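You operate a simulated robot arm through the tools that you are given. There is no shell and no other tool.

You are at the controls of a simulated robot arm. One attempt, no reset.

TASK
Put things in order on the dining table top. At the end: the coffee tumbler is on the brown large saucer; the brown small wooden brush stands where the clear peanut jar stood; the clear peanut jar stands on top of the silver cooker grid; the silver pink-knob tin stands on top of the brown rolling board; whatever was shut is shut again. Leave all else as you found it, and nothing knocked over. Set down upright: coffee tumbler.

Only the result counts: the job must be done as asked and must still hold three seconds after the hand-in. Knocking over, shifting, dropping, spilling or breaking anything else fails it.

THE ROBOT
A 7-joint arm with a two-finger parallel gripper, fixed in place. Base frame: the origin is at the foot of the arm, x ahead of it, y to its left, z up; the work surface is at about z = 0. Units: cm, degrees, N and s.
With the tool pointing down near the work surface it reaches from about 24 to 62 cm from the base axis. Its first joint turns from -66.0 to 66.0 degrees. Payload 2.6 kg.
Tool frame: the origin (TCP) lies between the finger pads and is the grasp point; the fingertips stand 3 cm ahead of it; z points along the fingers, y is the line along which they close. The gripper opens to 9.4 cm. The fingers are 2.8 cm wide and 1 cm thick; the gripper's body (5 by 9.6 cm) begins 5.5 cm behind the TCP.
Orientation is told as [roll, pitch, yaw] about the base's x, y, z axes, in that order, counted from this pose: with the fingers straight down and closing along the base's y, the tool's x points along the base's -x, its y along +y and its z along -z.

THE INTERFACE
- The arm moves only by the tool arm_command. Its argument "series" is a list of rows, each an object of numbers (a shift or turn left out is 0, a gripper value left out holds the last): "x", "y", "z": the shift along the tool's x, y, z in cm; "wx", "wy", "wz": the turn, a rotation vector about the tool's x, y, z in degrees; "jaw": the finger opening in cm, from 0 to 9.4. In form: [{"x": .., "y": .., "z": .., "wx": .., "wy": .., "wz": .., "jaw": ..}, ...]. A call has 1 to 20 rows; each row is the pose to reach, as a shift and turn from the pose commanded when the call began, along the tool's axes at that moment. A row lasts 0.2 s, in which the tool goes at most 5 cm and 8.6 degrees; a call with a longer step from one row to the next is refused whole, and so is a gripper value outside its range. A pose out of reach is approached as far as the arm can. The call stops where the force on the tool passes 40 N (or 10 N more than at its start, if that is more) or the arm is blocked; 0.2 s more then pass. Each finger travels about 7.2 cm/s and halts on what it meets, pressing with about 22 N; the grip force reading is that of the motor and also rises with nothing between the fingers. The clock runs only during rows and for 0.2 s after the last one: add rows that repeat a pose to give the fingers time. The reply holds the time, the measured pose of the TCP, the force on the tool along the base axes, the opening and the grip force, in the units named above and with some noise, with the torque about the TCP (base axes, N m) and any sound that the robot's microphone picked up.
- Cameras (640 x 400 px; columns grow to the right, rows downward): "scene" is fixed at [4.57, 44.08, 56.39]; the picture's right is [-0.65, -0.76, 0.00], its down [-0.43, 0.37, -0.82] and it looks along [0.63, -0.54, -0.57] (base axes); focal length 274 px, centre (320, 200). "wrist" rides on the gripper at [7.6, 1.4, -10.3] in the tool frame; the picture's right is [-0.18, 0.98, 0.00], its down [-0.75, -0.14, -0.64] and it looks along [-0.63, -0.12, 0.77] (tool axes); focal length 243 px, centre (320, 200). There is no depth. A picture from a camera that has moved, and an enlarged one, comes with that camera's place and axes in the base frame and with its lens.
- capture(camera): a new picture of that camera. It takes no simulated time.
- zoom(camera, box): a new picture of the part [left, top, right, bottom] of that camera's present view, enlarged. It takes no simulated time.
- finish_job(): hands the job in; it is judged then, once.

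Nothing tells you positions but the pictures and the camera data. Unless the task says otherwise, let go and move clear before handing in.

The tools are called after "Emit:" as name(argument=value, ...) on one line, values as JSON. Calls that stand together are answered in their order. arm_command: Moves the arm, as the interface text tells. Its arguments: {"type":"object","properties":{"series":{"type":"array","items":{"type":"object","properties":{"x":{"type":"number"},"y":{"type":"number"},"z":{"type":"number"},"wx":{"type":"number"},"wy":{"type":"number"},"wz":{"type":"number"},"jaw":{"type":"number"}}}}},"required":["series"]} The other tools are called the same way: capture (camera) takes a picture; zoom (camera, box) takes an enlarged picture of a part of a camera's view; finish_job () hands the job in.

At the start:

```text
time: 0.0
tcp_pos: [36.03, 2.75, 38.37]
ee_rot: [0.0, -0.1, 0.0]
force: [0.2, 0.1, 0.3]
moment: [0.0, 0.01, -0.01]
gripper_width: 9.41
grip_force: 0.1
```

scene: 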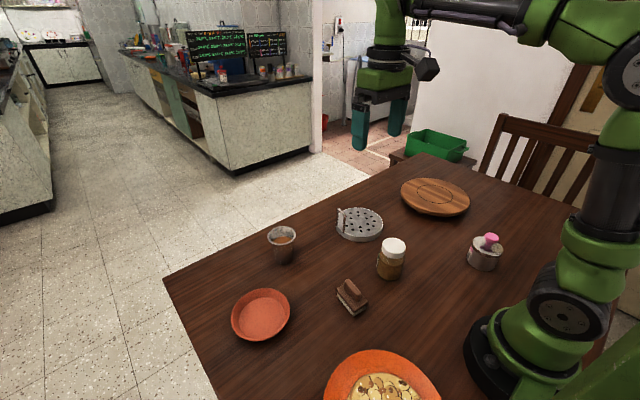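
wrist: 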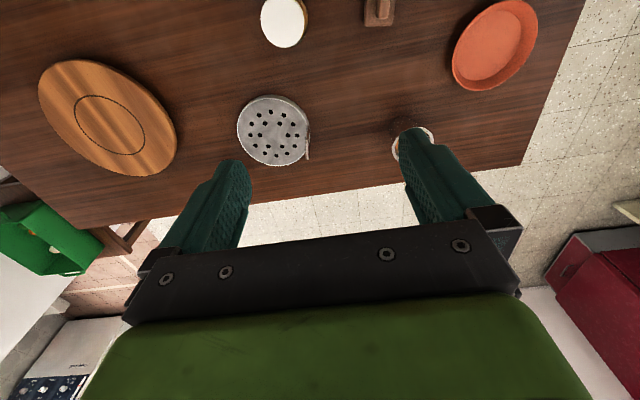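

I see a table with a tumbler, an orange-brown saucer, a brush, a peanut jar, a round grid, a wooden board, a pink-knob tin and a plate of food. I'll zoom in on each to place them precisely before moving.

Emit:
zoom(camera="scene", box=[220, 200, 380, 300])

Emit:
zoom(camera="scene", box=[320, 170, 520, 295])

Emit:
zoom(camera="scene", box=[220, 275, 420, 400])

Emit:
zoom(camera="wrist", box=[220, 0, 540, 200])

```text
4.00 times, centred on (300, 250) of scene
camera zoom: at [4.57, 44.08, 56.39], right [-0.65, -0.76, 0.0], down [-0.43, 0.37, -0.82], along [0.63, -0.54, -0.57], focal length 1096 px, centre (400, 0)
```

zoom: 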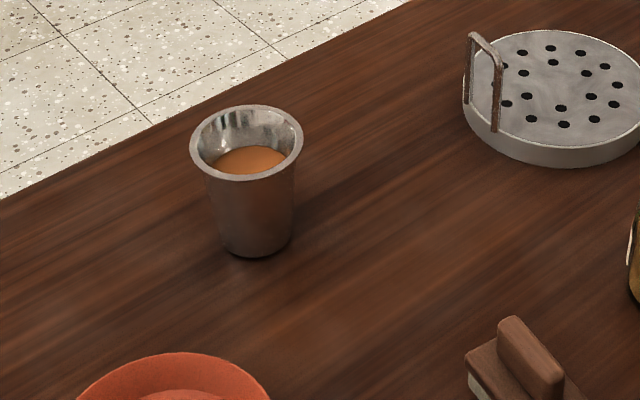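

```text
3.20 times, centred on (420, 232) of scene
camera zoom: at [4.57, 44.08, 56.39], right [-0.65, -0.76, 0.0], down [-0.43, 0.37, -0.82], along [0.63, -0.54, -0.57], focal length 877 px, centre (0, 96)
```

zoom: 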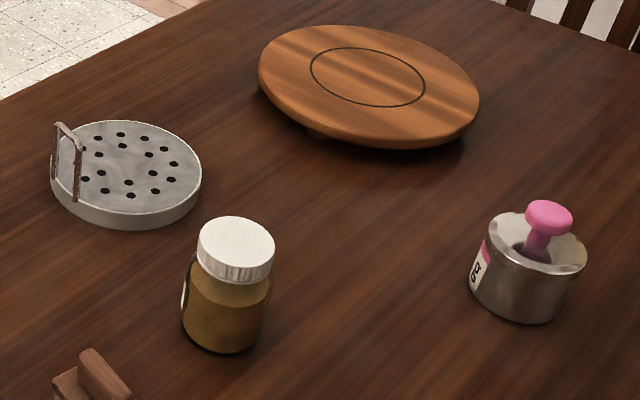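

```text
3.20 times, centred on (320, 338) of scene
camera zoom: at [4.57, 44.08, 56.39], right [-0.65, -0.76, 0.0], down [-0.43, 0.37, -0.82], along [0.63, -0.54, -0.57], focal length 877 px, centre (320, -240)
```

zoom: 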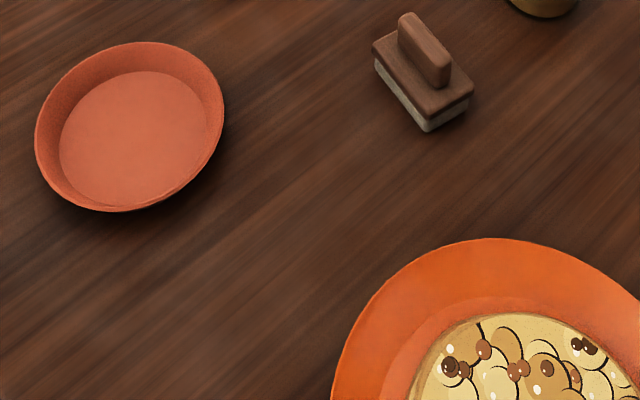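

```text
2.00 times, centred on (380, 100) of wrist
camera zoom: at [28.45, 4.31, 48.46], right [0.18, 0.98, 0.0], down [0.75, -0.14, 0.64], along [0.63, -0.12, -0.77], focal length 485 px, centre (200, 400)
```

zoom: 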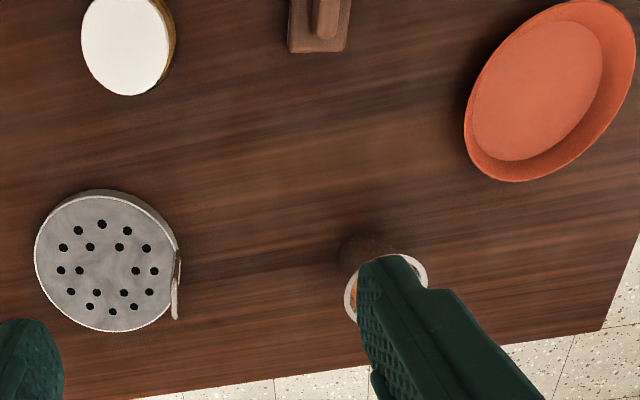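

The objects are on the table at roughly these spots: jar (30,-2), grid (47,-9), board (40,-39), tin (15,-24), tumbler (51,17), saucer (39,31) and brush (29,14). I'll move the wrist camera over the jar for a better measurement.

Emit:
arm_command(series=[{"x": 1, "y": -0.8, "z": 2.2}, {"x": 2, "y": -1.6, "z": 4.4}, {"x": 3, "y": -2.4, "z": 6.6}, {"x": 4, "y": -3.2, "z": 8.8}, {"x": 5, "y": -4, "z": 11}, {"x": 6, "y": -4.5, "z": 13.4}, {"x": 6, "y": -4.5, "z": 13.4}])

Emit:
capture(camera="wrist")

Emit:
capture(camera="scene")

```text
time: 1.6
tcp_pos: [29.98, -1.44, 24.77]
ee_rot: [0.0, 0.1, 0.1]
force: [-0.6, -0.8, -0.6]
moment: [-0.01, 0.02, 0.04]
gripper_width: 9.42
grip_force: 0.0
```

```text
taken
camera wrist: at [22.37, -0.04, 34.89], right [0.18, 0.98, 0.0], down [0.75, -0.14, 0.64], along [0.63, -0.12, -0.77], focal length 243 px, centre (320, 200)
```

wrist: 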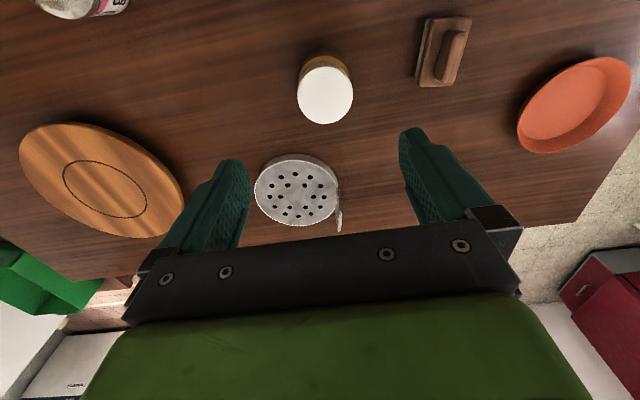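

```text
taken
```

scene: 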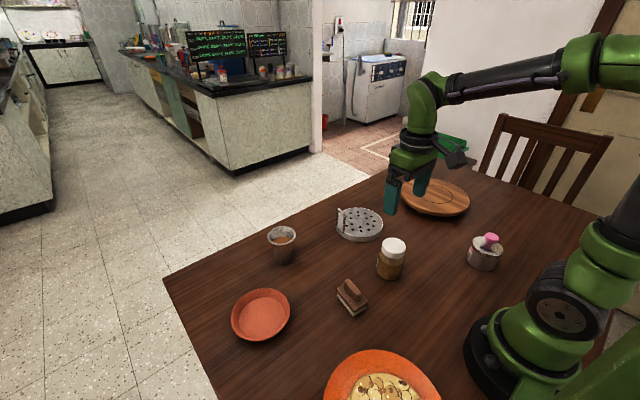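

Emit:
zoom(camera="wrist", box=[240, 0, 400, 100])

Emit:
zoom(camera="wrist", box=[240, 40, 400, 140])

Emit:
zoom(camera="wrist", box=[230, 130, 390, 230])

Emit:
zoom(camera="wrist", box=[380, 0, 540, 100])

Emit:
zoom(camera="wrist", box=[0, 80, 240, 230])

```text
4.00 times, centred on (320, 50) of wrist
camera zoom: at [22.37, -0.04, 34.89], right [0.18, 0.98, 0.0], down [0.75, -0.14, 0.64], along [0.63, -0.12, -0.77], focal length 970 px, centre (320, 800)
```

zoom: 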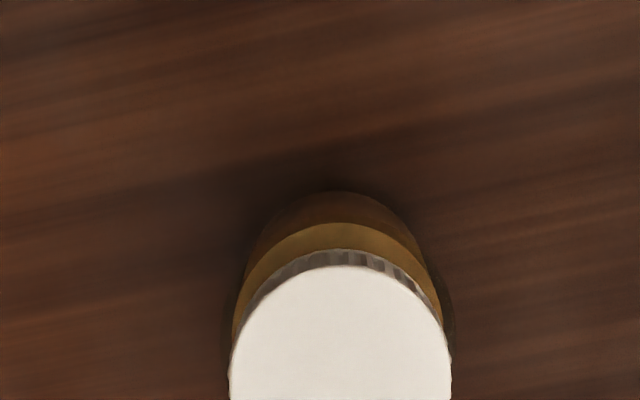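

```text
4.00 times, centred on (320, 90) of wrist
camera zoom: at [22.37, -0.04, 34.89], right [0.18, 0.98, 0.0], down [0.75, -0.14, 0.64], along [0.63, -0.12, -0.77], focal length 970 px, centre (320, 640)
```

zoom: 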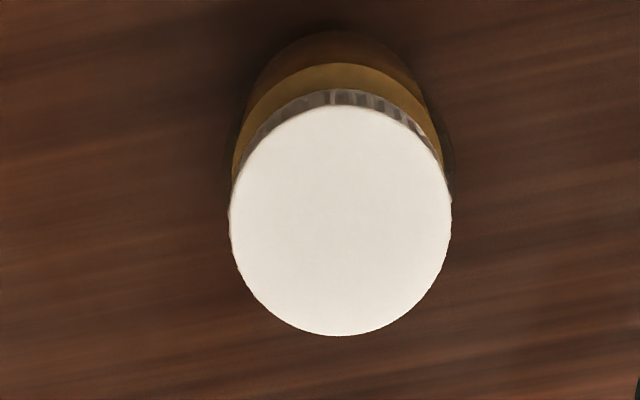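

```text
4.00 times, centred on (310, 180) of wrist
camera zoom: at [22.37, -0.04, 34.89], right [0.18, 0.98, 0.0], down [0.75, -0.14, 0.64], along [0.63, -0.12, -0.77], focal length 970 px, centre (360, 280)
```

zoom: 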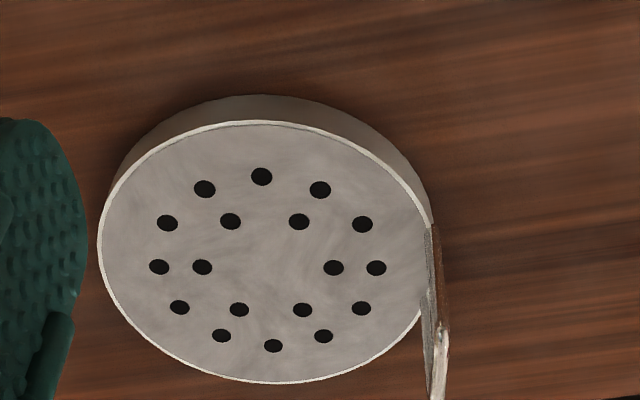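

```text
4.00 times, centred on (460, 50) of wrist
camera zoom: at [22.37, -0.04, 34.89], right [0.18, 0.98, 0.0], down [0.75, -0.14, 0.64], along [0.63, -0.12, -0.77], focal length 970 px, centre (-240, 800)
```

zoom: 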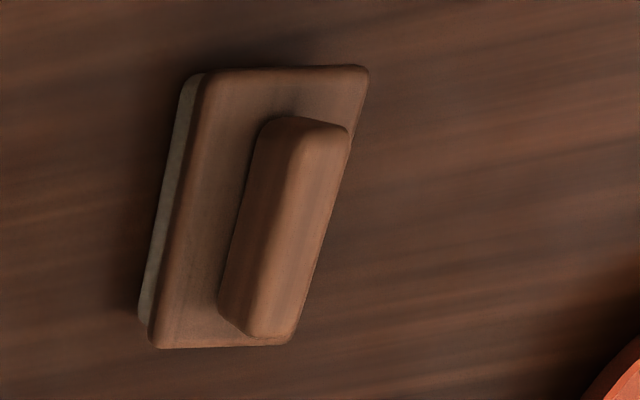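

```text
2.67 times, centred on (120, 155) of wrist
camera zoom: at [22.37, -0.04, 34.89], right [0.18, 0.98, 0.0], down [0.75, -0.14, 0.64], along [0.63, -0.12, -0.77], focal length 647 px, centre (853, 320)
```

zoom: 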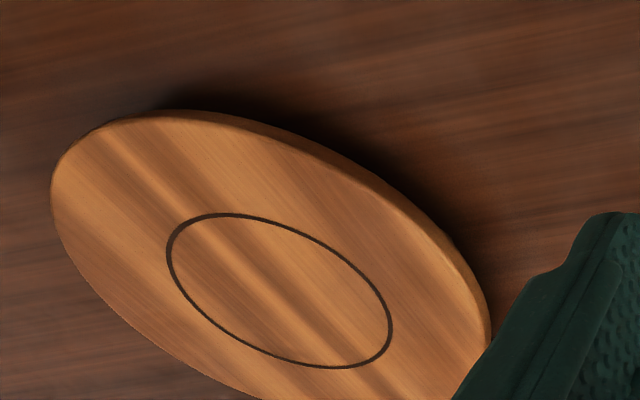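

The jar lid reads about (30,-1.2) with its top near z=9. I'll check that the pose reading is stable, then go on down with the gripper open.

Emit:
arm_command(series=[{"x": 0, "y": 0, "z": 0}, {"x": 0, "y": 0, "z": 0}])

Emit:
capture(camera="wrist")

```text
time: 2.2
tcp_pos: [29.91, -1.57, 24.83]
ee_rot: [0.0, 0.1, -0.1]
force: [0.3, 0.3, -0.6]
moment: [0.0, 0.0, -0.02]
gripper_width: 9.43
grip_force: 0.0
```

```text
taken
camera wrist: at [22.38, -0.03, 34.91], right [0.18, 0.98, 0.0], down [0.75, -0.14, 0.64], along [0.63, -0.12, -0.77], focal length 243 px, centre (320, 200)
```

wrist: 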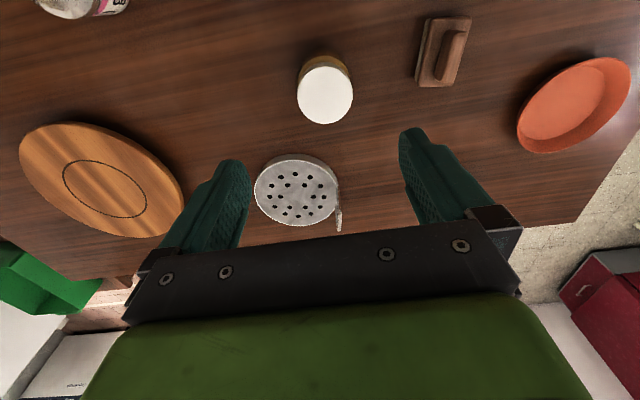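

Emit:
arm_command(series=[{"y": 0.2, "z": 3}, {"y": 0.4, "z": 6}, {"y": 0.4, "z": 9}, {"y": 0.4, "z": 10.5}, {"y": 0.4, "z": 10.5}])

Emit:
capture(camera="wrist")

Emit:
zoom(camera="scene", box=[320, 170, 480, 270])

```text
time: 3.4
tcp_pos: [29.91, -1.48, 14.65]
ee_rot: [0.0, 0.0, 0.1]
force: [-1.1, 1.1, 0.6]
moment: [-0.03, -0.01, 0.03]
gripper_width: 9.4
grip_force: 0.1
```

```text
taken
camera wrist: at [22.37, -0.09, 24.65], right [0.18, 0.98, 0.0], down [0.75, -0.14, 0.64], along [0.63, -0.12, -0.77], focal length 243 px, centre (320, 200)
```

wrist: 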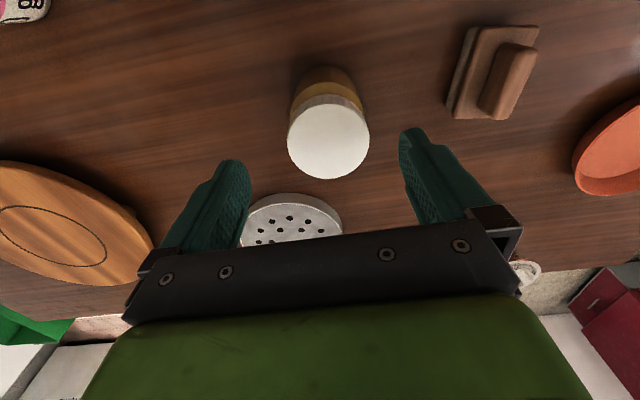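

```text
4.00 times, centred on (400, 220) of scene
camera zoom: at [4.57, 44.08, 56.39], right [-0.65, -0.76, 0.0], down [-0.43, 0.37, -0.82], along [0.63, -0.54, -0.57], focal length 1096 px, centre (0, 120)
```

zoom: 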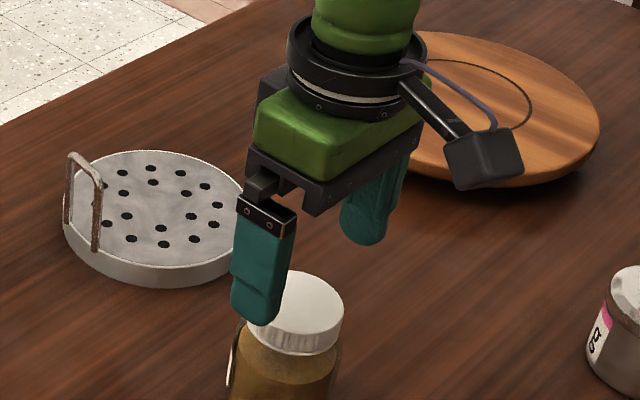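

The jar centre is about 0.55 cm to +y of the tool axis, at (30.0,-0.9). I'll shift over and lower around it.

Emit:
arm_command(series=[{"y": 0.6, "z": 0}, {"y": 0.6, "z": 2}, {"y": 0.6, "z": 4}, {"y": 0.6, "z": 6}, {"y": 0.6, "z": 8}, {"y": 0.6, "z": 9.1}, {"y": 0.6, "z": 9.1}])

Emit:
capture(camera="wrist")

Emit:
zoom(camera="scene", box=[320, 170, 480, 270])

```text
time: 5.0
tcp_pos: [30.15, -0.67, 5.44]
ee_rot: [-0.1, 0.0, -0.1]
force: [-0.4, -1.1, -0.7]
moment: [0.0, -0.01, -0.01]
gripper_width: 9.38
grip_force: 0.0
```

```text
taken
camera wrist: at [22.5, 0.84, 15.53], right [0.18, 0.98, 0.0], down [0.75, -0.14, 0.64], along [0.63, -0.12, -0.77], focal length 243 px, centre (320, 200)
```

wrist: 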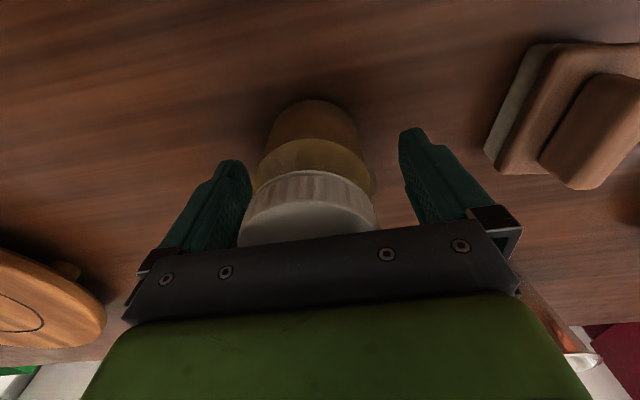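

```text
4.00 times, centred on (400, 220) of scene
camera zoom: at [4.57, 44.08, 56.39], right [-0.65, -0.76, 0.0], down [-0.43, 0.37, -0.82], along [0.63, -0.54, -0.57], focal length 1096 px, centre (0, 120)
```

zoom: 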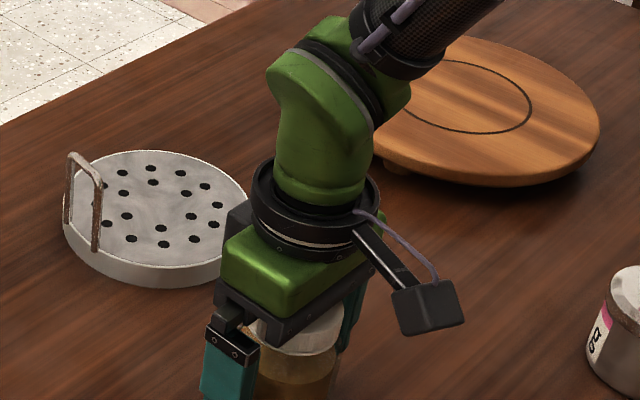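

The jar sits about 0.4 cm to -y of the tool centre. I'll correct that and close the fingers.

Emit:
arm_command(series=[{"y": -0.3, "z": 0.2}, {"y": -0.45, "z": 0.2}, {"y": -0.45, "z": 0.2}, {"y": -0.45, "z": 0.2, "jaw": 8}, {"y": -0.45, "z": 0.2, "jaw": 7}, {"y": -0.45, "z": 0.2, "jaw": 6}, {"y": -0.45, "z": 0.2, "jaw": 5}, {"y": -0.45, "z": 0.2, "jaw": 5}, {"y": -0.45, "z": 0.2, "jaw": 5}])

Emit:
capture(camera="wrist")

```text
time: 7.0
tcp_pos: [30.05, -1.06, 5.08]
ee_rot: [0.0, 0.0, -0.1]
force: [-0.5, 2.0, 0.1]
moment: [-0.05, 0.03, -0.01]
gripper_width: 6.58
grip_force: 21.7
```

```text
taken
camera wrist: at [22.48, 0.35, 15.27], right [0.18, 0.98, 0.0], down [0.75, -0.14, 0.64], along [0.63, -0.12, -0.77], focal length 243 px, centre (320, 200)
```

wrist: 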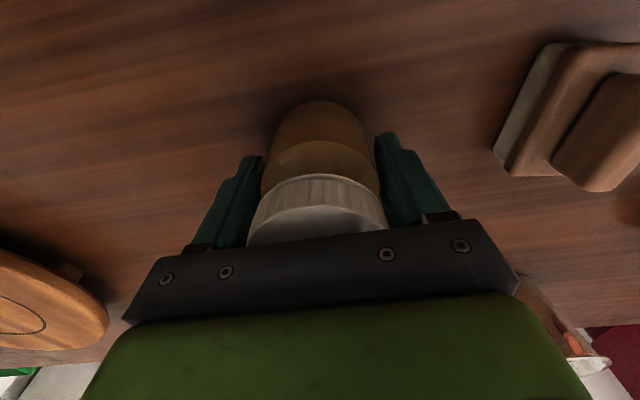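

The jar is gripped (6.58 cm) at (30.05,-1.05). I'll lift it and carry it over the grid at about (47,-9.3), clear of its handle on the +y side.

Emit:
arm_command(series=[{"z": -1}, {"z": -3}, {"z": -6}, {"z": -9}, {"z": -12}, {"z": -14}, {"x": -2, "y": -1, "z": -15}, {"x": -4.5, "y": -2.2, "z": -15}, {"x": -7, "y": -3.4, "z": -15}, {"x": -9.5, "y": -4.6, "z": -15}, {"x": -12, "y": -5.8, "z": -15}, {"x": -14.5, "y": -7, "z": -15}, {"x": -16, "y": -7.8, "z": -15}, {"x": -17, "y": -8.2, "z": -15}, {"x": -17, "y": -8.2, "z": -15}, {"x": -17, "y": -8.2, "z": -15}])

Emit:
capture(camera="wrist")

Emit:
capture(camera="scene")

```text
time: 10.4
tcp_pos: [46.86, -9.24, 20.09]
ee_rot: [0.1, 0.0, 0.0]
force: [0.3, 0.4, -4.3]
moment: [0.0, -0.01, 0.01]
gripper_width: 5.48
grip_force: 21.9
```

```text
taken
camera wrist: at [39.31, -7.78, 30.29], right [0.18, 0.98, 0.0], down [0.75, -0.14, 0.64], along [0.63, -0.12, -0.77], focal length 243 px, centre (320, 200)
```

wrist: 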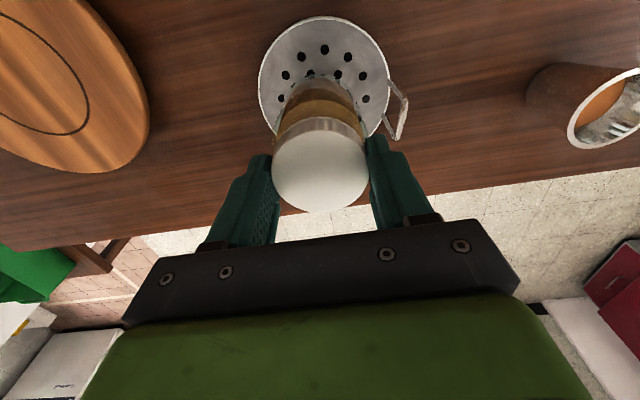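

```text
taken
```

scene: 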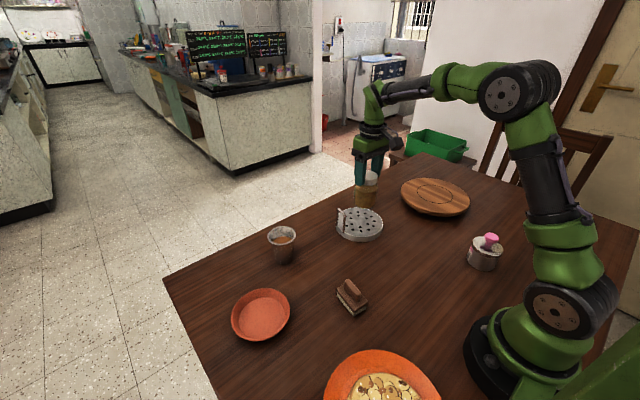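

The opening fell to 5.48 cm, so the jar slipped down and is now held by its lid. I'll look closely before lowering it.

Emit:
zoom(camera="wrist", box=[220, 0, 420, 220])

Emit:
zoom(camera="scene", box=[320, 130, 440, 250])

```text
1.82 times, centred on (320, 110) of wrist
camera zoom: at [39.31, -7.78, 30.29], right [0.18, 0.98, 0.0], down [0.75, -0.14, 0.64], along [0.63, -0.12, -0.77], focal length 441 px, centre (320, 364)
```

zoom: 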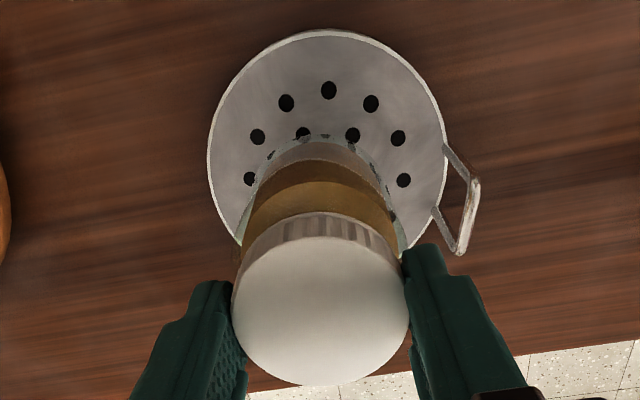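

```text
3.33 times, centred on (380, 190) of scene
camera zoom: at [4.57, 44.08, 56.39], right [-0.65, -0.76, 0.0], down [-0.43, 0.37, -0.82], along [0.63, -0.54, -0.57], focal length 914 px, centre (120, 233)
```

zoom: 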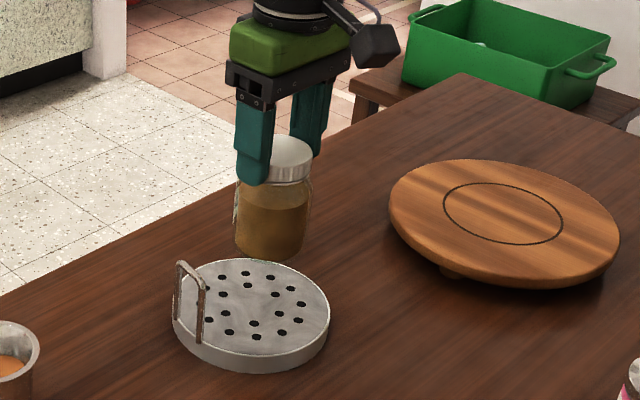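

Emit:
arm_command(series=[{"z": 0.3}, {"z": 0.8, "x": 0.1}, {"z": 1.3, "x": 0.2}, {"z": 1.8, "x": 0.2}, {"z": 2.3, "x": 0.2}, {"z": 2.8, "x": 0.2}, {"z": 3.3, "x": 0.2}, {"z": 3.8, "x": 0.2}, {"z": 4.3, "x": 0.2}, {"z": 4.6, "x": 0.2}, {"z": 4.8, "x": 0.2}, {"z": 4.8, "x": 0.2}])

Emit:
zoom(camera="wrist", box=[220, 0, 420, 220])

Emit:
zoom(camera="scene", box=[320, 150, 440, 270])

```text
time: 13.0
tcp_pos: [46.79, -9.19, 15.18]
ee_rot: [0.0, 0.0, 0.0]
force: [0.2, 0.6, -4.1]
moment: [-0.03, 0.04, 0.03]
gripper_width: 5.5
grip_force: 22.0
```

```text
1.82 times, centred on (320, 110) of wrist
camera zoom: at [39.21, -7.88, 25.31], right [0.18, 0.98, 0.0], down [0.75, -0.14, 0.64], along [0.63, -0.12, -0.77], focal length 441 px, centre (320, 364)
```

zoom: 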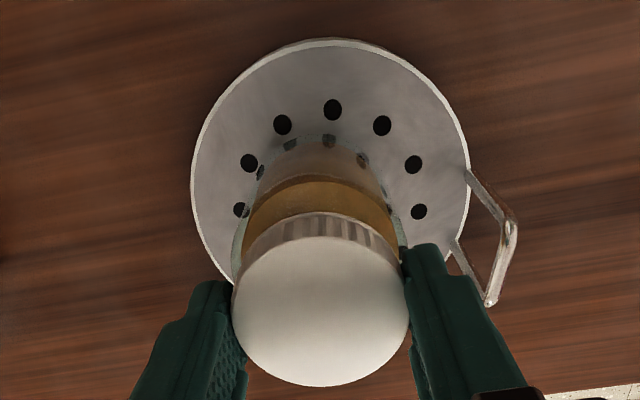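

```text
3.33 times, centred on (380, 210) of scene
camera zoom: at [4.57, 44.08, 56.39], right [-0.65, -0.76, 0.0], down [-0.43, 0.37, -0.82], along [0.63, -0.54, -0.57], focal length 914 px, centre (120, 167)
```

zoom: 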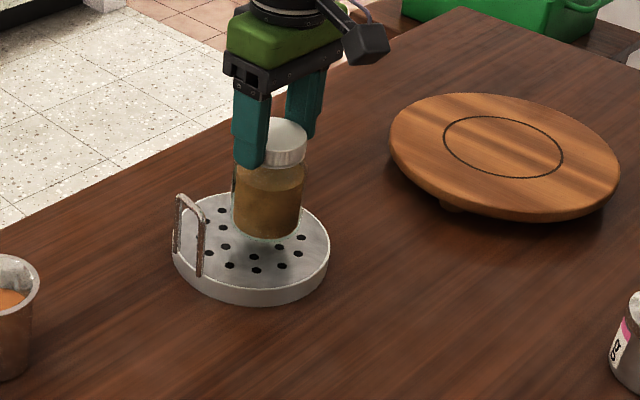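

The jar is stable and above the grid. I'll lower it in small steps until the force shows contact.

Emit:
arm_command(series=[{"z": 0.3}, {"z": 0.7}, {"z": 1.1}, {"z": 1.4}, {"z": 1.6}, {"z": 1.6}])

Emit:
zoom(camera="scene", box=[320, 170, 420, 250])

```text
time: 14.4
tcp_pos: [46.81, -9.23, 13.65]
ee_rot: [0.0, 0.1, 0.1]
force: [0.0, 0.2, -4.6]
moment: [-0.03, -0.01, 0.01]
gripper_width: 5.45
grip_force: 22.0
```

```text
5.00 times, centred on (370, 210) of scene
camera zoom: at [4.57, 44.08, 56.39], right [-0.65, -0.76, 0.0], down [-0.43, 0.37, -0.82], along [0.63, -0.54, -0.57], focal length 1370 px, centre (70, 150)
```

zoom: 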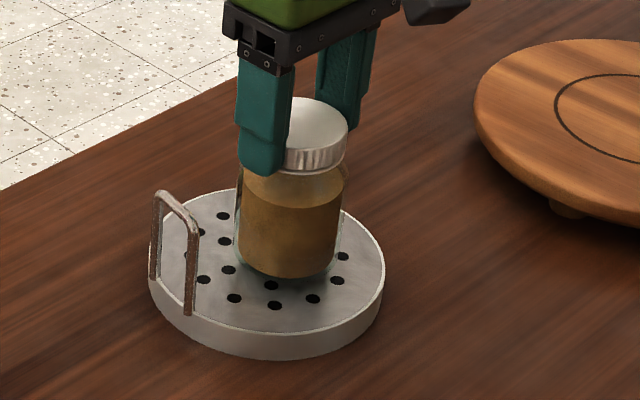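

Emit:
arm_command(series=[{"z": 0.15}, {"z": 0.3}, {"z": 0.45}, {"z": 0.6}, {"z": 0.6}])

```text
time: 15.6
tcp_pos: [46.77, -9.27, 13.09]
ee_rot: [0.0, 0.0, 0.0]
force: [0.1, 0.0, -2.4]
moment: [-0.01, -0.01, 0.03]
gripper_width: 5.47
grip_force: 22.0
```

Emit:
arm_command(series=[{"z": 0.1}, {"z": 0.2}, {"z": 0.2}])

```text
time: 16.4
tcp_pos: [46.8, -9.06, 12.87]
ee_rot: [0.1, -0.1, -0.1]
force: [0.1, 0.1, -4.2]
moment: [-0.01, -0.03, -0.02]
gripper_width: 5.51
grip_force: 21.9
```

Emit:
arm_command(series=[{"z": 0.1}, {"z": 0.2}, {"z": 0.2}])

Emit:
zoom(camera="scene", box=[330, 190, 390, 240])

```text
time: 17.2
tcp_pos: [46.84, -9.22, 12.87]
ee_rot: [0.0, -0.3, -0.1]
force: [-3.1, 2.9, 17.6]
moment: [0.19, 0.38, -0.07]
gripper_width: 5.47
grip_force: 21.8
```

```text
8.00 times, centred on (360, 215) of scene
camera zoom: at [4.56, 44.08, 56.39], right [-0.65, -0.76, 0.0], down [-0.43, 0.37, -0.82], along [0.63, -0.54, -0.57], focal length 2193 px, centre (0, 80)
```

zoom: 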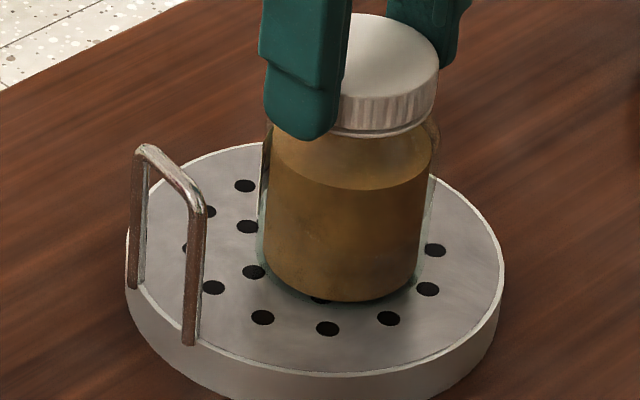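

The force shows contact (+17 N), so the jar is standing on the grid. I'll ease off slightly, open the fingers a little and look.

Emit:
arm_command(series=[{"z": -0.15}, {"z": -0.15}, {"z": -0.15, "jaw": 5.8}, {"z": -0.15, "jaw": 6.3}, {"z": -0.15, "jaw": 6.8}, {"z": -0.15, "jaw": 7.2}, {"z": -0.15, "jaw": 7.2}])

Emit:
zoom(camera="scene", box=[330, 170, 410, 240])

Emit:
capture(camera="wrist")

```text
time: 18.8
tcp_pos: [46.83, -9.16, 12.81]
ee_rot: [0.1, 0.0, 0.1]
force: [-0.1, 0.2, -0.5]
moment: [0.01, 0.0, -0.02]
gripper_width: 7.2
grip_force: 0.0
```

```text
5.71 times, centred on (370, 205) of scene
camera zoom: at [4.57, 44.08, 56.39], right [-0.65, -0.76, 0.0], down [-0.43, 0.37, -0.82], along [0.63, -0.54, -0.57], focal length 1566 px, centre (34, 171)
```

zoom: 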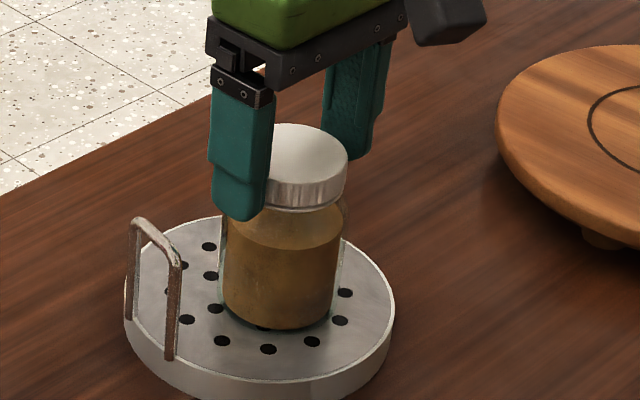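

```text
taken
camera wrist: at [39.26, -7.81, 22.99], right [0.18, 0.98, 0.0], down [0.75, -0.14, 0.64], along [0.63, -0.12, -0.77], focal length 243 px, centre (320, 200)
```

wrist: 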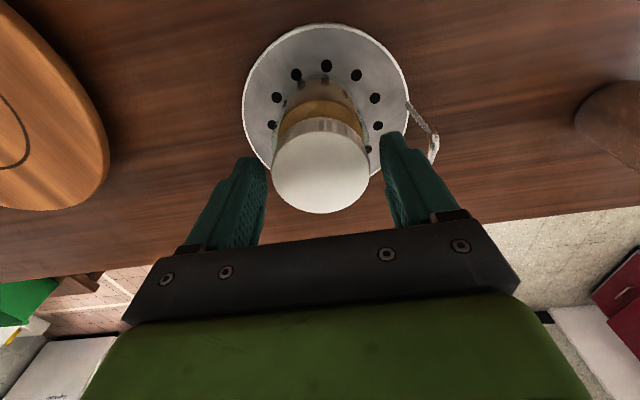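

The jar now stands on the grid with its lid on. I'll retreat straight up, then move over the brush at about (29.8,13.2).

Emit:
arm_command(series=[{"z": -1.5}, {"z": -4}, {"z": -7}, {"z": -10}, {"z": -10, "x": 2, "y": 2.6}, {"z": -10, "x": 4.2, "y": 5.6}, {"z": -10, "x": 6.4, "y": 8.6}, {"z": -10, "x": 8.6, "y": 11.5}, {"z": -9, "x": 10.8, "y": 14.5}, {"z": -8, "x": 13, "y": 17.5}, {"z": -7, "x": 15.2, "y": 20.4}, {"z": -6, "x": 16.9, "y": 22.4}, {"z": -6, "x": 16.9, "y": 22.4}, {"z": -6, "x": 16.9, "y": 22.4}])

Emit:
capture(camera="wrist")

Emit:
capture(camera="scene")

```text
time: 21.8
tcp_pos: [30.14, 12.93, 19.04]
ee_rot: [-0.1, 0.0, 0.0]
force: [0.0, 0.4, 0.5]
moment: [0.0, 0.03, 0.01]
gripper_width: 7.2
grip_force: 0.0
```

```text
taken
camera wrist: at [22.53, 14.4, 29.21], right [0.18, 0.98, 0.0], down [0.75, -0.14, 0.64], along [0.63, -0.12, -0.77], focal length 243 px, centre (320, 200)
```

wrist: 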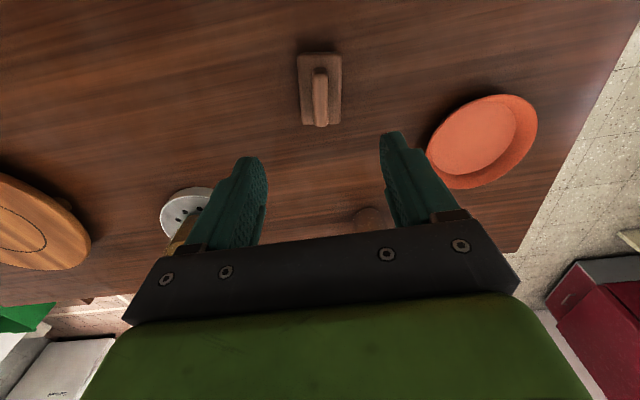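

```text
taken
```

scene: 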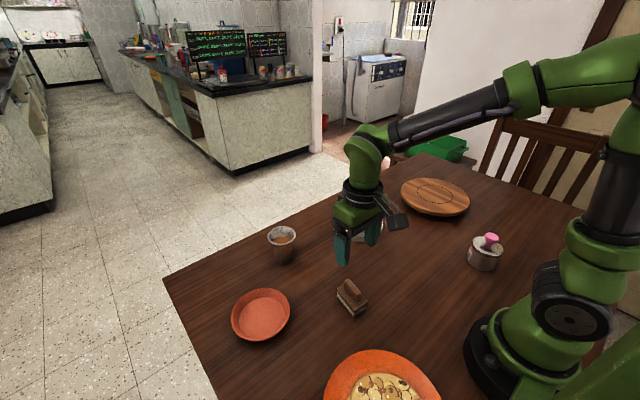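

Emit:
zoom(camera="wrist", box=[256, 40, 384, 140])

Emit:
zoom(camera="scene", box=[312, 260, 392, 330])

```text
4.00 times, centred on (320, 90) of wrist
camera zoom: at [22.53, 14.4, 29.21], right [0.18, 0.98, 0.0], down [0.75, -0.14, 0.64], along [0.63, -0.12, -0.77], focal length 970 px, centre (320, 640)
```

zoom: 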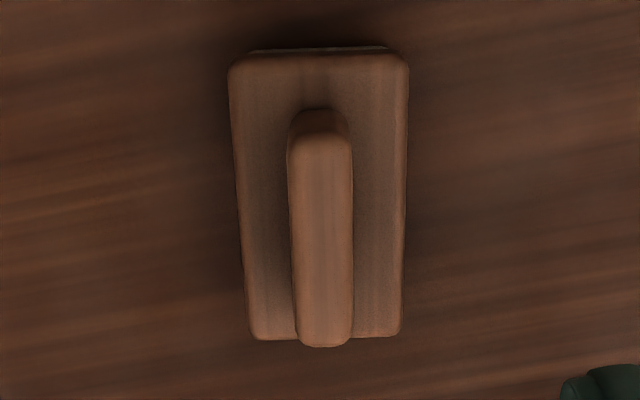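

```text
5.71 times, centred on (352, 295) of scene
camera zoom: at [4.57, 44.08, 56.39], right [-0.65, -0.76, 0.0], down [-0.43, 0.37, -0.82], along [0.63, -0.54, -0.57], focal length 1566 px, centre (137, -343)
```

zoom: 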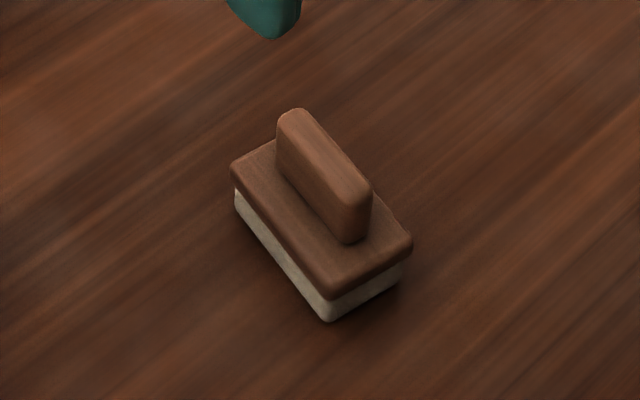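

The brush is centred near (29.9,13.1), with a 1.5 cm wide handle whose top is at about z=5.8, turned about -9°. I'll align the gripper and lower it over the handle.

Emit:
arm_command(series=[{"x": 0.1, "wz": 4.5, "z": 2, "jaw": 5}, {"x": 0.2, "wz": 9, "z": 4, "jaw": 5}, {"x": 0.2, "wz": 9, "z": 6, "jaw": 5}, {"x": 0.2, "wz": 9, "z": 8, "jaw": 5}, {"x": 0.2, "wz": 9, "z": 9, "jaw": 5}, {"x": 0.2, "wz": 9, "z": 9, "jaw": 5}])

Emit:
capture(camera="wrist")

Emit:
zoom(camera="scene", box=[312, 230, 392, 330])

```text
time: 23.2
tcp_pos: [29.68, 13.33, 9.79]
ee_rot: [-0.1, 0.1, -8.9]
force: [0.8, 0.0, 0.8]
moment: [-0.02, -0.02, -0.04]
gripper_width: 5.01
grip_force: 0.0
```

```text
taken
camera wrist: at [22.43, 15.81, 19.93], right [0.34, 0.94, 0.0], down [0.72, -0.26, 0.64], along [0.6, -0.22, -0.77], focal length 243 px, centre (320, 200)
```

wrist: 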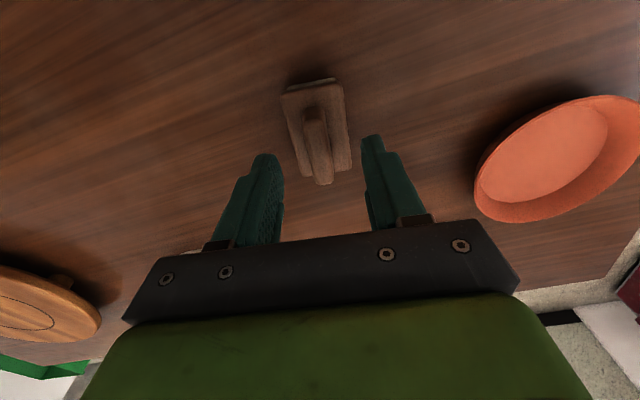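

```text
4.00 times, centred on (352, 280) of scene
camera zoom: at [4.57, 44.08, 56.39], right [-0.65, -0.76, 0.0], down [-0.43, 0.37, -0.82], along [0.63, -0.54, -0.57], focal length 1096 px, centre (192, -120)
```

zoom: 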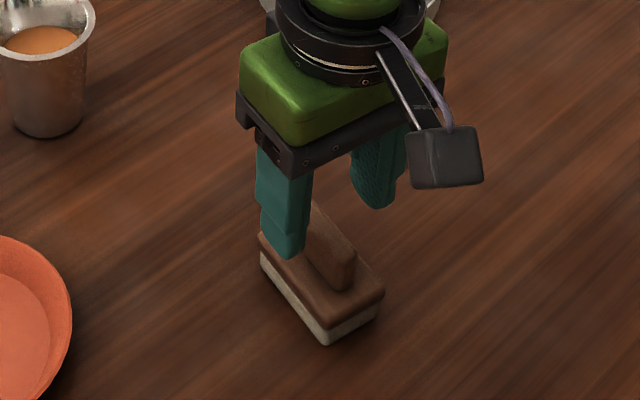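

Emit:
zoom(camera="wrist", box=[256, 70, 384, 195])

```text
3.20 times, centred on (320, 132) of wrist
camera zoom: at [22.43, 15.81, 19.93], right [0.34, 0.94, 0.0], down [0.72, -0.26, 0.64], along [0.6, -0.22, -0.77], focal length 776 px, centre (320, 416)
```

zoom: 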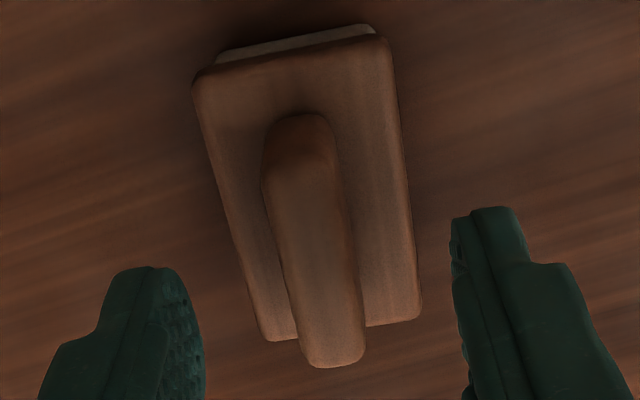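

The gripper is aligned with the handle. I'll lower it and close.

Emit:
arm_command(series=[{"z": 1}, {"z": 2}, {"z": 2.8}, {"z": 3.2}, {"z": 3.2}, {"z": 3.2, "jaw": 4}, {"z": 3.2, "jaw": 3}, {"z": 3.2, "jaw": 2}, {"z": 3.2, "jaw": 1}, {"z": 3.2, "jaw": 0.5}, {"z": 3.2, "jaw": 0.5}, {"z": 3.2, "jaw": 0.5}])

Emit:
capture(camera="wrist")

Emit:
zoom(camera="scene", box=[312, 230, 392, 330])

```text
time: 25.8
tcp_pos: [29.73, 13.13, 6.63]
ee_rot: [0.0, 0.0, -8.9]
force: [-0.6, 0.2, 0.3]
moment: [-0.02, 0.01, -0.02]
gripper_width: 1.41
grip_force: 22.4
```

```text
taken
camera wrist: at [22.43, 15.71, 16.78], right [0.34, 0.94, 0.0], down [0.72, -0.26, 0.64], along [0.6, -0.22, -0.77], focal length 243 px, centre (320, 200)
```

wrist: 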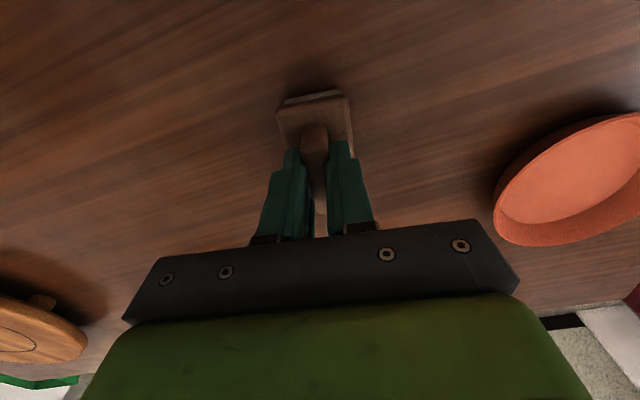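

```text
4.00 times, centred on (352, 280) of scene
camera zoom: at [4.57, 44.08, 56.39], right [-0.65, -0.76, 0.0], down [-0.43, 0.37, -0.82], along [0.63, -0.54, -0.57], focal length 1096 px, centre (192, -120)
```

zoom: 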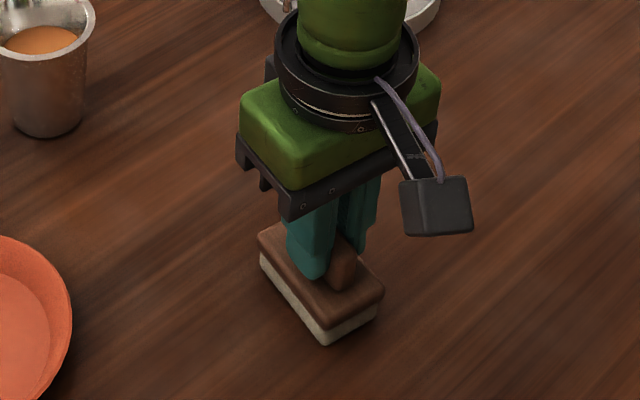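

The brush is gripped by its handle. I'll lift it, carry it to the jar's old place (30.05,-1.05) and stop just above the table.

Emit:
arm_command(series=[{"z": -0.5}, {"z": -1.5}, {"z": -3}, {"z": -4.5}, {"z": -5.5}, {"z": -6}, {"x": -0.3, "y": -1.5, "z": -6}, {"x": -0.7, "y": -4, "z": -6}, {"x": -1.1, "y": -6.5, "z": -6}, {"x": -1.55, "y": -9, "z": -6}, {"x": -2, "y": -11.5, "z": -6}, {"x": -2.3, "y": -13.2, "z": -6}, {"x": -2.42, "y": -14, "z": -6}, {"x": -2.42, "y": -14, "z": -6}, {"x": -2.42, "y": -14, "z": -6}])

Emit:
capture(camera="wrist")

Emit:
capture(camera="scene")

```text
time: 29.0
tcp_pos: [29.93, -1.1, 12.49]
ee_rot: [-0.1, 0.0, -9.0]
force: [0.4, 0.5, -0.5]
moment: [-0.03, 0.0, -0.03]
gripper_width: 1.42
grip_force: 22.2
```

```text
taken
camera wrist: at [22.74, 1.52, 22.63], right [0.34, 0.94, 0.0], down [0.72, -0.26, 0.64], along [0.6, -0.22, -0.77], focal length 243 px, centre (320, 200)
```

wrist: 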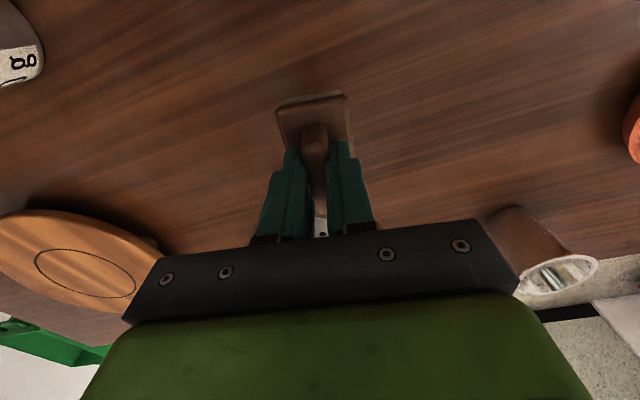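

```text
taken
```

scene: 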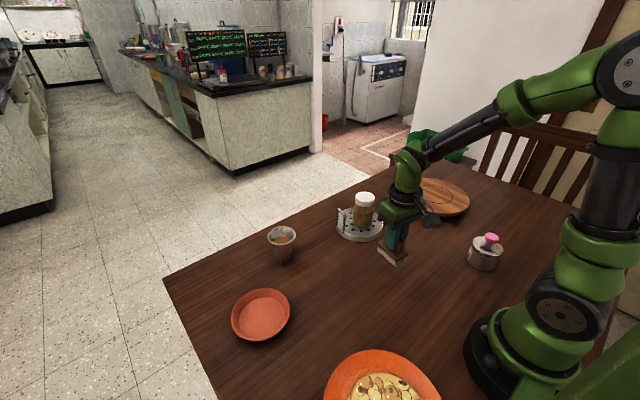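

Emit:
arm_command(series=[{"z": 1}, {"z": 2}, {"z": 3}, {"z": 4}, {"z": 4.8}, {"z": 5.4}, {"z": 5.7}, {"z": 5.85}, {"z": 5.85}])

Emit:
zoom(camera="scene", box=[340, 190, 440, 290])

```text
time: 31.0
tcp_pos: [29.86, -1.11, 6.72]
ee_rot: [0.0, 0.0, -9.0]
force: [0.8, -0.2, -1.2]
moment: [0.01, 0.04, -0.02]
gripper_width: 1.43
grip_force: 21.9
```

```text
4.00 times, centred on (390, 240) of scene
camera zoom: at [4.57, 44.08, 56.39], right [-0.65, -0.76, 0.0], down [-0.43, 0.37, -0.82], along [0.63, -0.54, -0.57], focal length 1096 px, centre (40, 40)
```

zoom: 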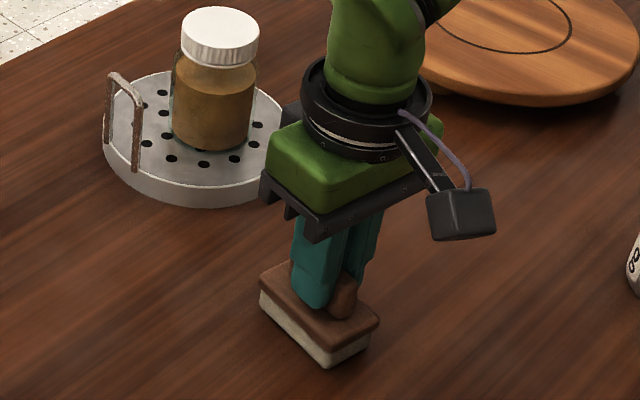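

Emit:
arm_command(series=[{"z": 0.1}, {"z": 0.2}, {"z": 0.2}])

```text
time: 31.8
tcp_pos: [29.89, -1.15, 6.69]
ee_rot: [-0.1, -0.1, -9.0]
force: [-2.7, 3.0, 16.7]
moment: [0.12, 0.29, 0.04]
gripper_width: 1.43
grip_force: 21.9
```

The brush has touched the table. I'll ease off, open the fingers and rise clear.

Emit:
arm_command(series=[{"z": -0.12}, {"z": -0.12}, {"z": -0.12, "jaw": 2}, {"z": -0.12, "jaw": 3}, {"z": -0.12, "jaw": 4}, {"z": -0.12, "jaw": 4}, {"z": -1, "jaw": 4}, {"z": -3, "jaw": 4}, {"z": -6, "jaw": 4}, {"z": -9, "jaw": 4}, {"z": -12, "jaw": 5}, {"z": -14, "jaw": 7}, {"z": -14, "jaw": 9.4}, {"z": -14, "jaw": 9.4}])

Emit:
capture(camera="wrist")

Emit:
capture(camera="scene")

```text
time: 34.8
tcp_pos: [29.78, -1.06, 20.76]
ee_rot: [0.0, 0.0, -9.1]
force: [0.0, -1.2, 0.0]
moment: [0.0, 0.02, 0.03]
gripper_width: 9.43
grip_force: 0.0
```

```text
taken
camera wrist: at [22.62, 1.53, 30.88], right [0.34, 0.94, 0.0], down [0.72, -0.26, 0.64], along [0.61, -0.22, -0.77], focal length 243 px, centre (320, 200)
```

wrist: 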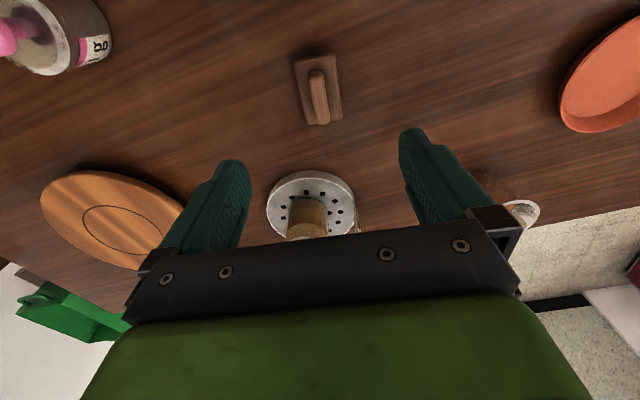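

```text
taken
```

scene: 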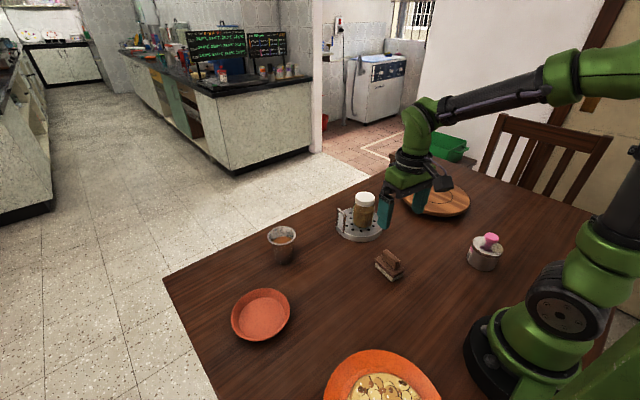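

The brush now stands at the jar's old spot. Next is the tin near (15.4,-24.2), so I'll move above it with the gripper turned toward it to measure it.

Emit:
arm_command(series=[{"x": 0.5, "y": -2.5, "wz": 6}, {"x": 1.0, "y": -5.2, "wz": 12}, {"x": 1.4, "y": -8, "wz": 18}, {"x": 1.85, "y": -10.8, "wz": 24}, {"x": 2.32, "y": -13.5, "wz": 30}, {"x": 4.2, "y": -16.2, "wz": 36}, {"x": 6.2, "y": -18.8, "wz": 42}, {"x": 8.2, "y": -21.5, "wz": 48}, {"x": 9.8, "y": -24, "wz": 48}, {"x": 10.7, "y": -25.1, "wz": 48}, {"x": 10.7, "y": -25.1, "wz": 48}, {"x": 10.7, "y": -25.1, "wz": 48}])

Emit:
capture(camera="wrist")

Emit:
zoom(camera="scene", box=[440, 210, 540, 290])

```text
time: 37.4
tcp_pos: [15.11, -24.39, 20.61]
ee_rot: [0.0, 0.0, -57.1]
force: [-0.4, 0.2, 0.3]
moment: [0.02, -0.04, 0.0]
gripper_width: 9.4
grip_force: 0.1
```

```text
taken
camera wrist: at [12.26, -17.18, 30.77], right [0.92, 0.38, 0.0], down [0.29, -0.71, 0.64], along [0.24, -0.59, -0.77], focal length 243 px, centre (320, 200)
```

wrist: 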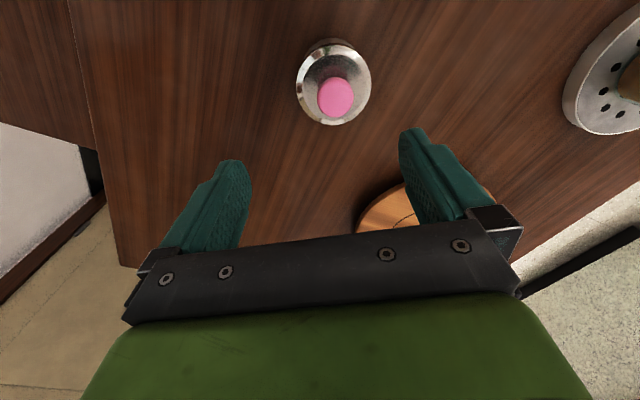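

```text
5.00 times, centred on (490, 250) of scene
camera zoom: at [4.57, 44.08, 56.39], right [-0.65, -0.76, 0.0], down [-0.43, 0.37, -0.82], along [0.63, -0.54, -0.57], focal length 1370 px, centre (-530, -50)
```

zoom: 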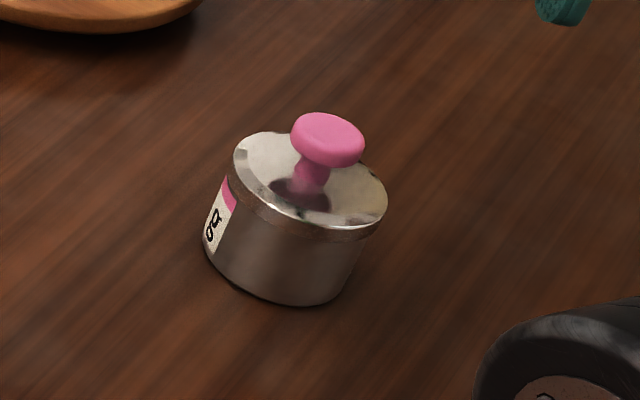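

Emit:
zoom(camera="wrist", box=[270, 25, 398, 135])

```text
3.64 times, centred on (334, 80) of wrist
camera zoom: at [12.26, -17.18, 30.77], right [0.92, 0.38, 0.0], down [0.29, -0.71, 0.64], along [0.24, -0.59, -0.77], focal length 882 px, centre (269, 636)
```

zoom: 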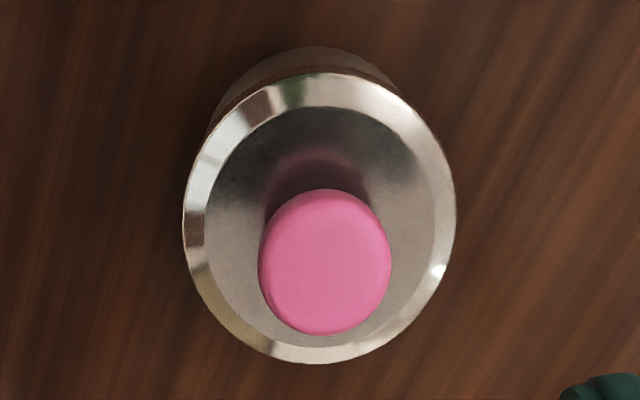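

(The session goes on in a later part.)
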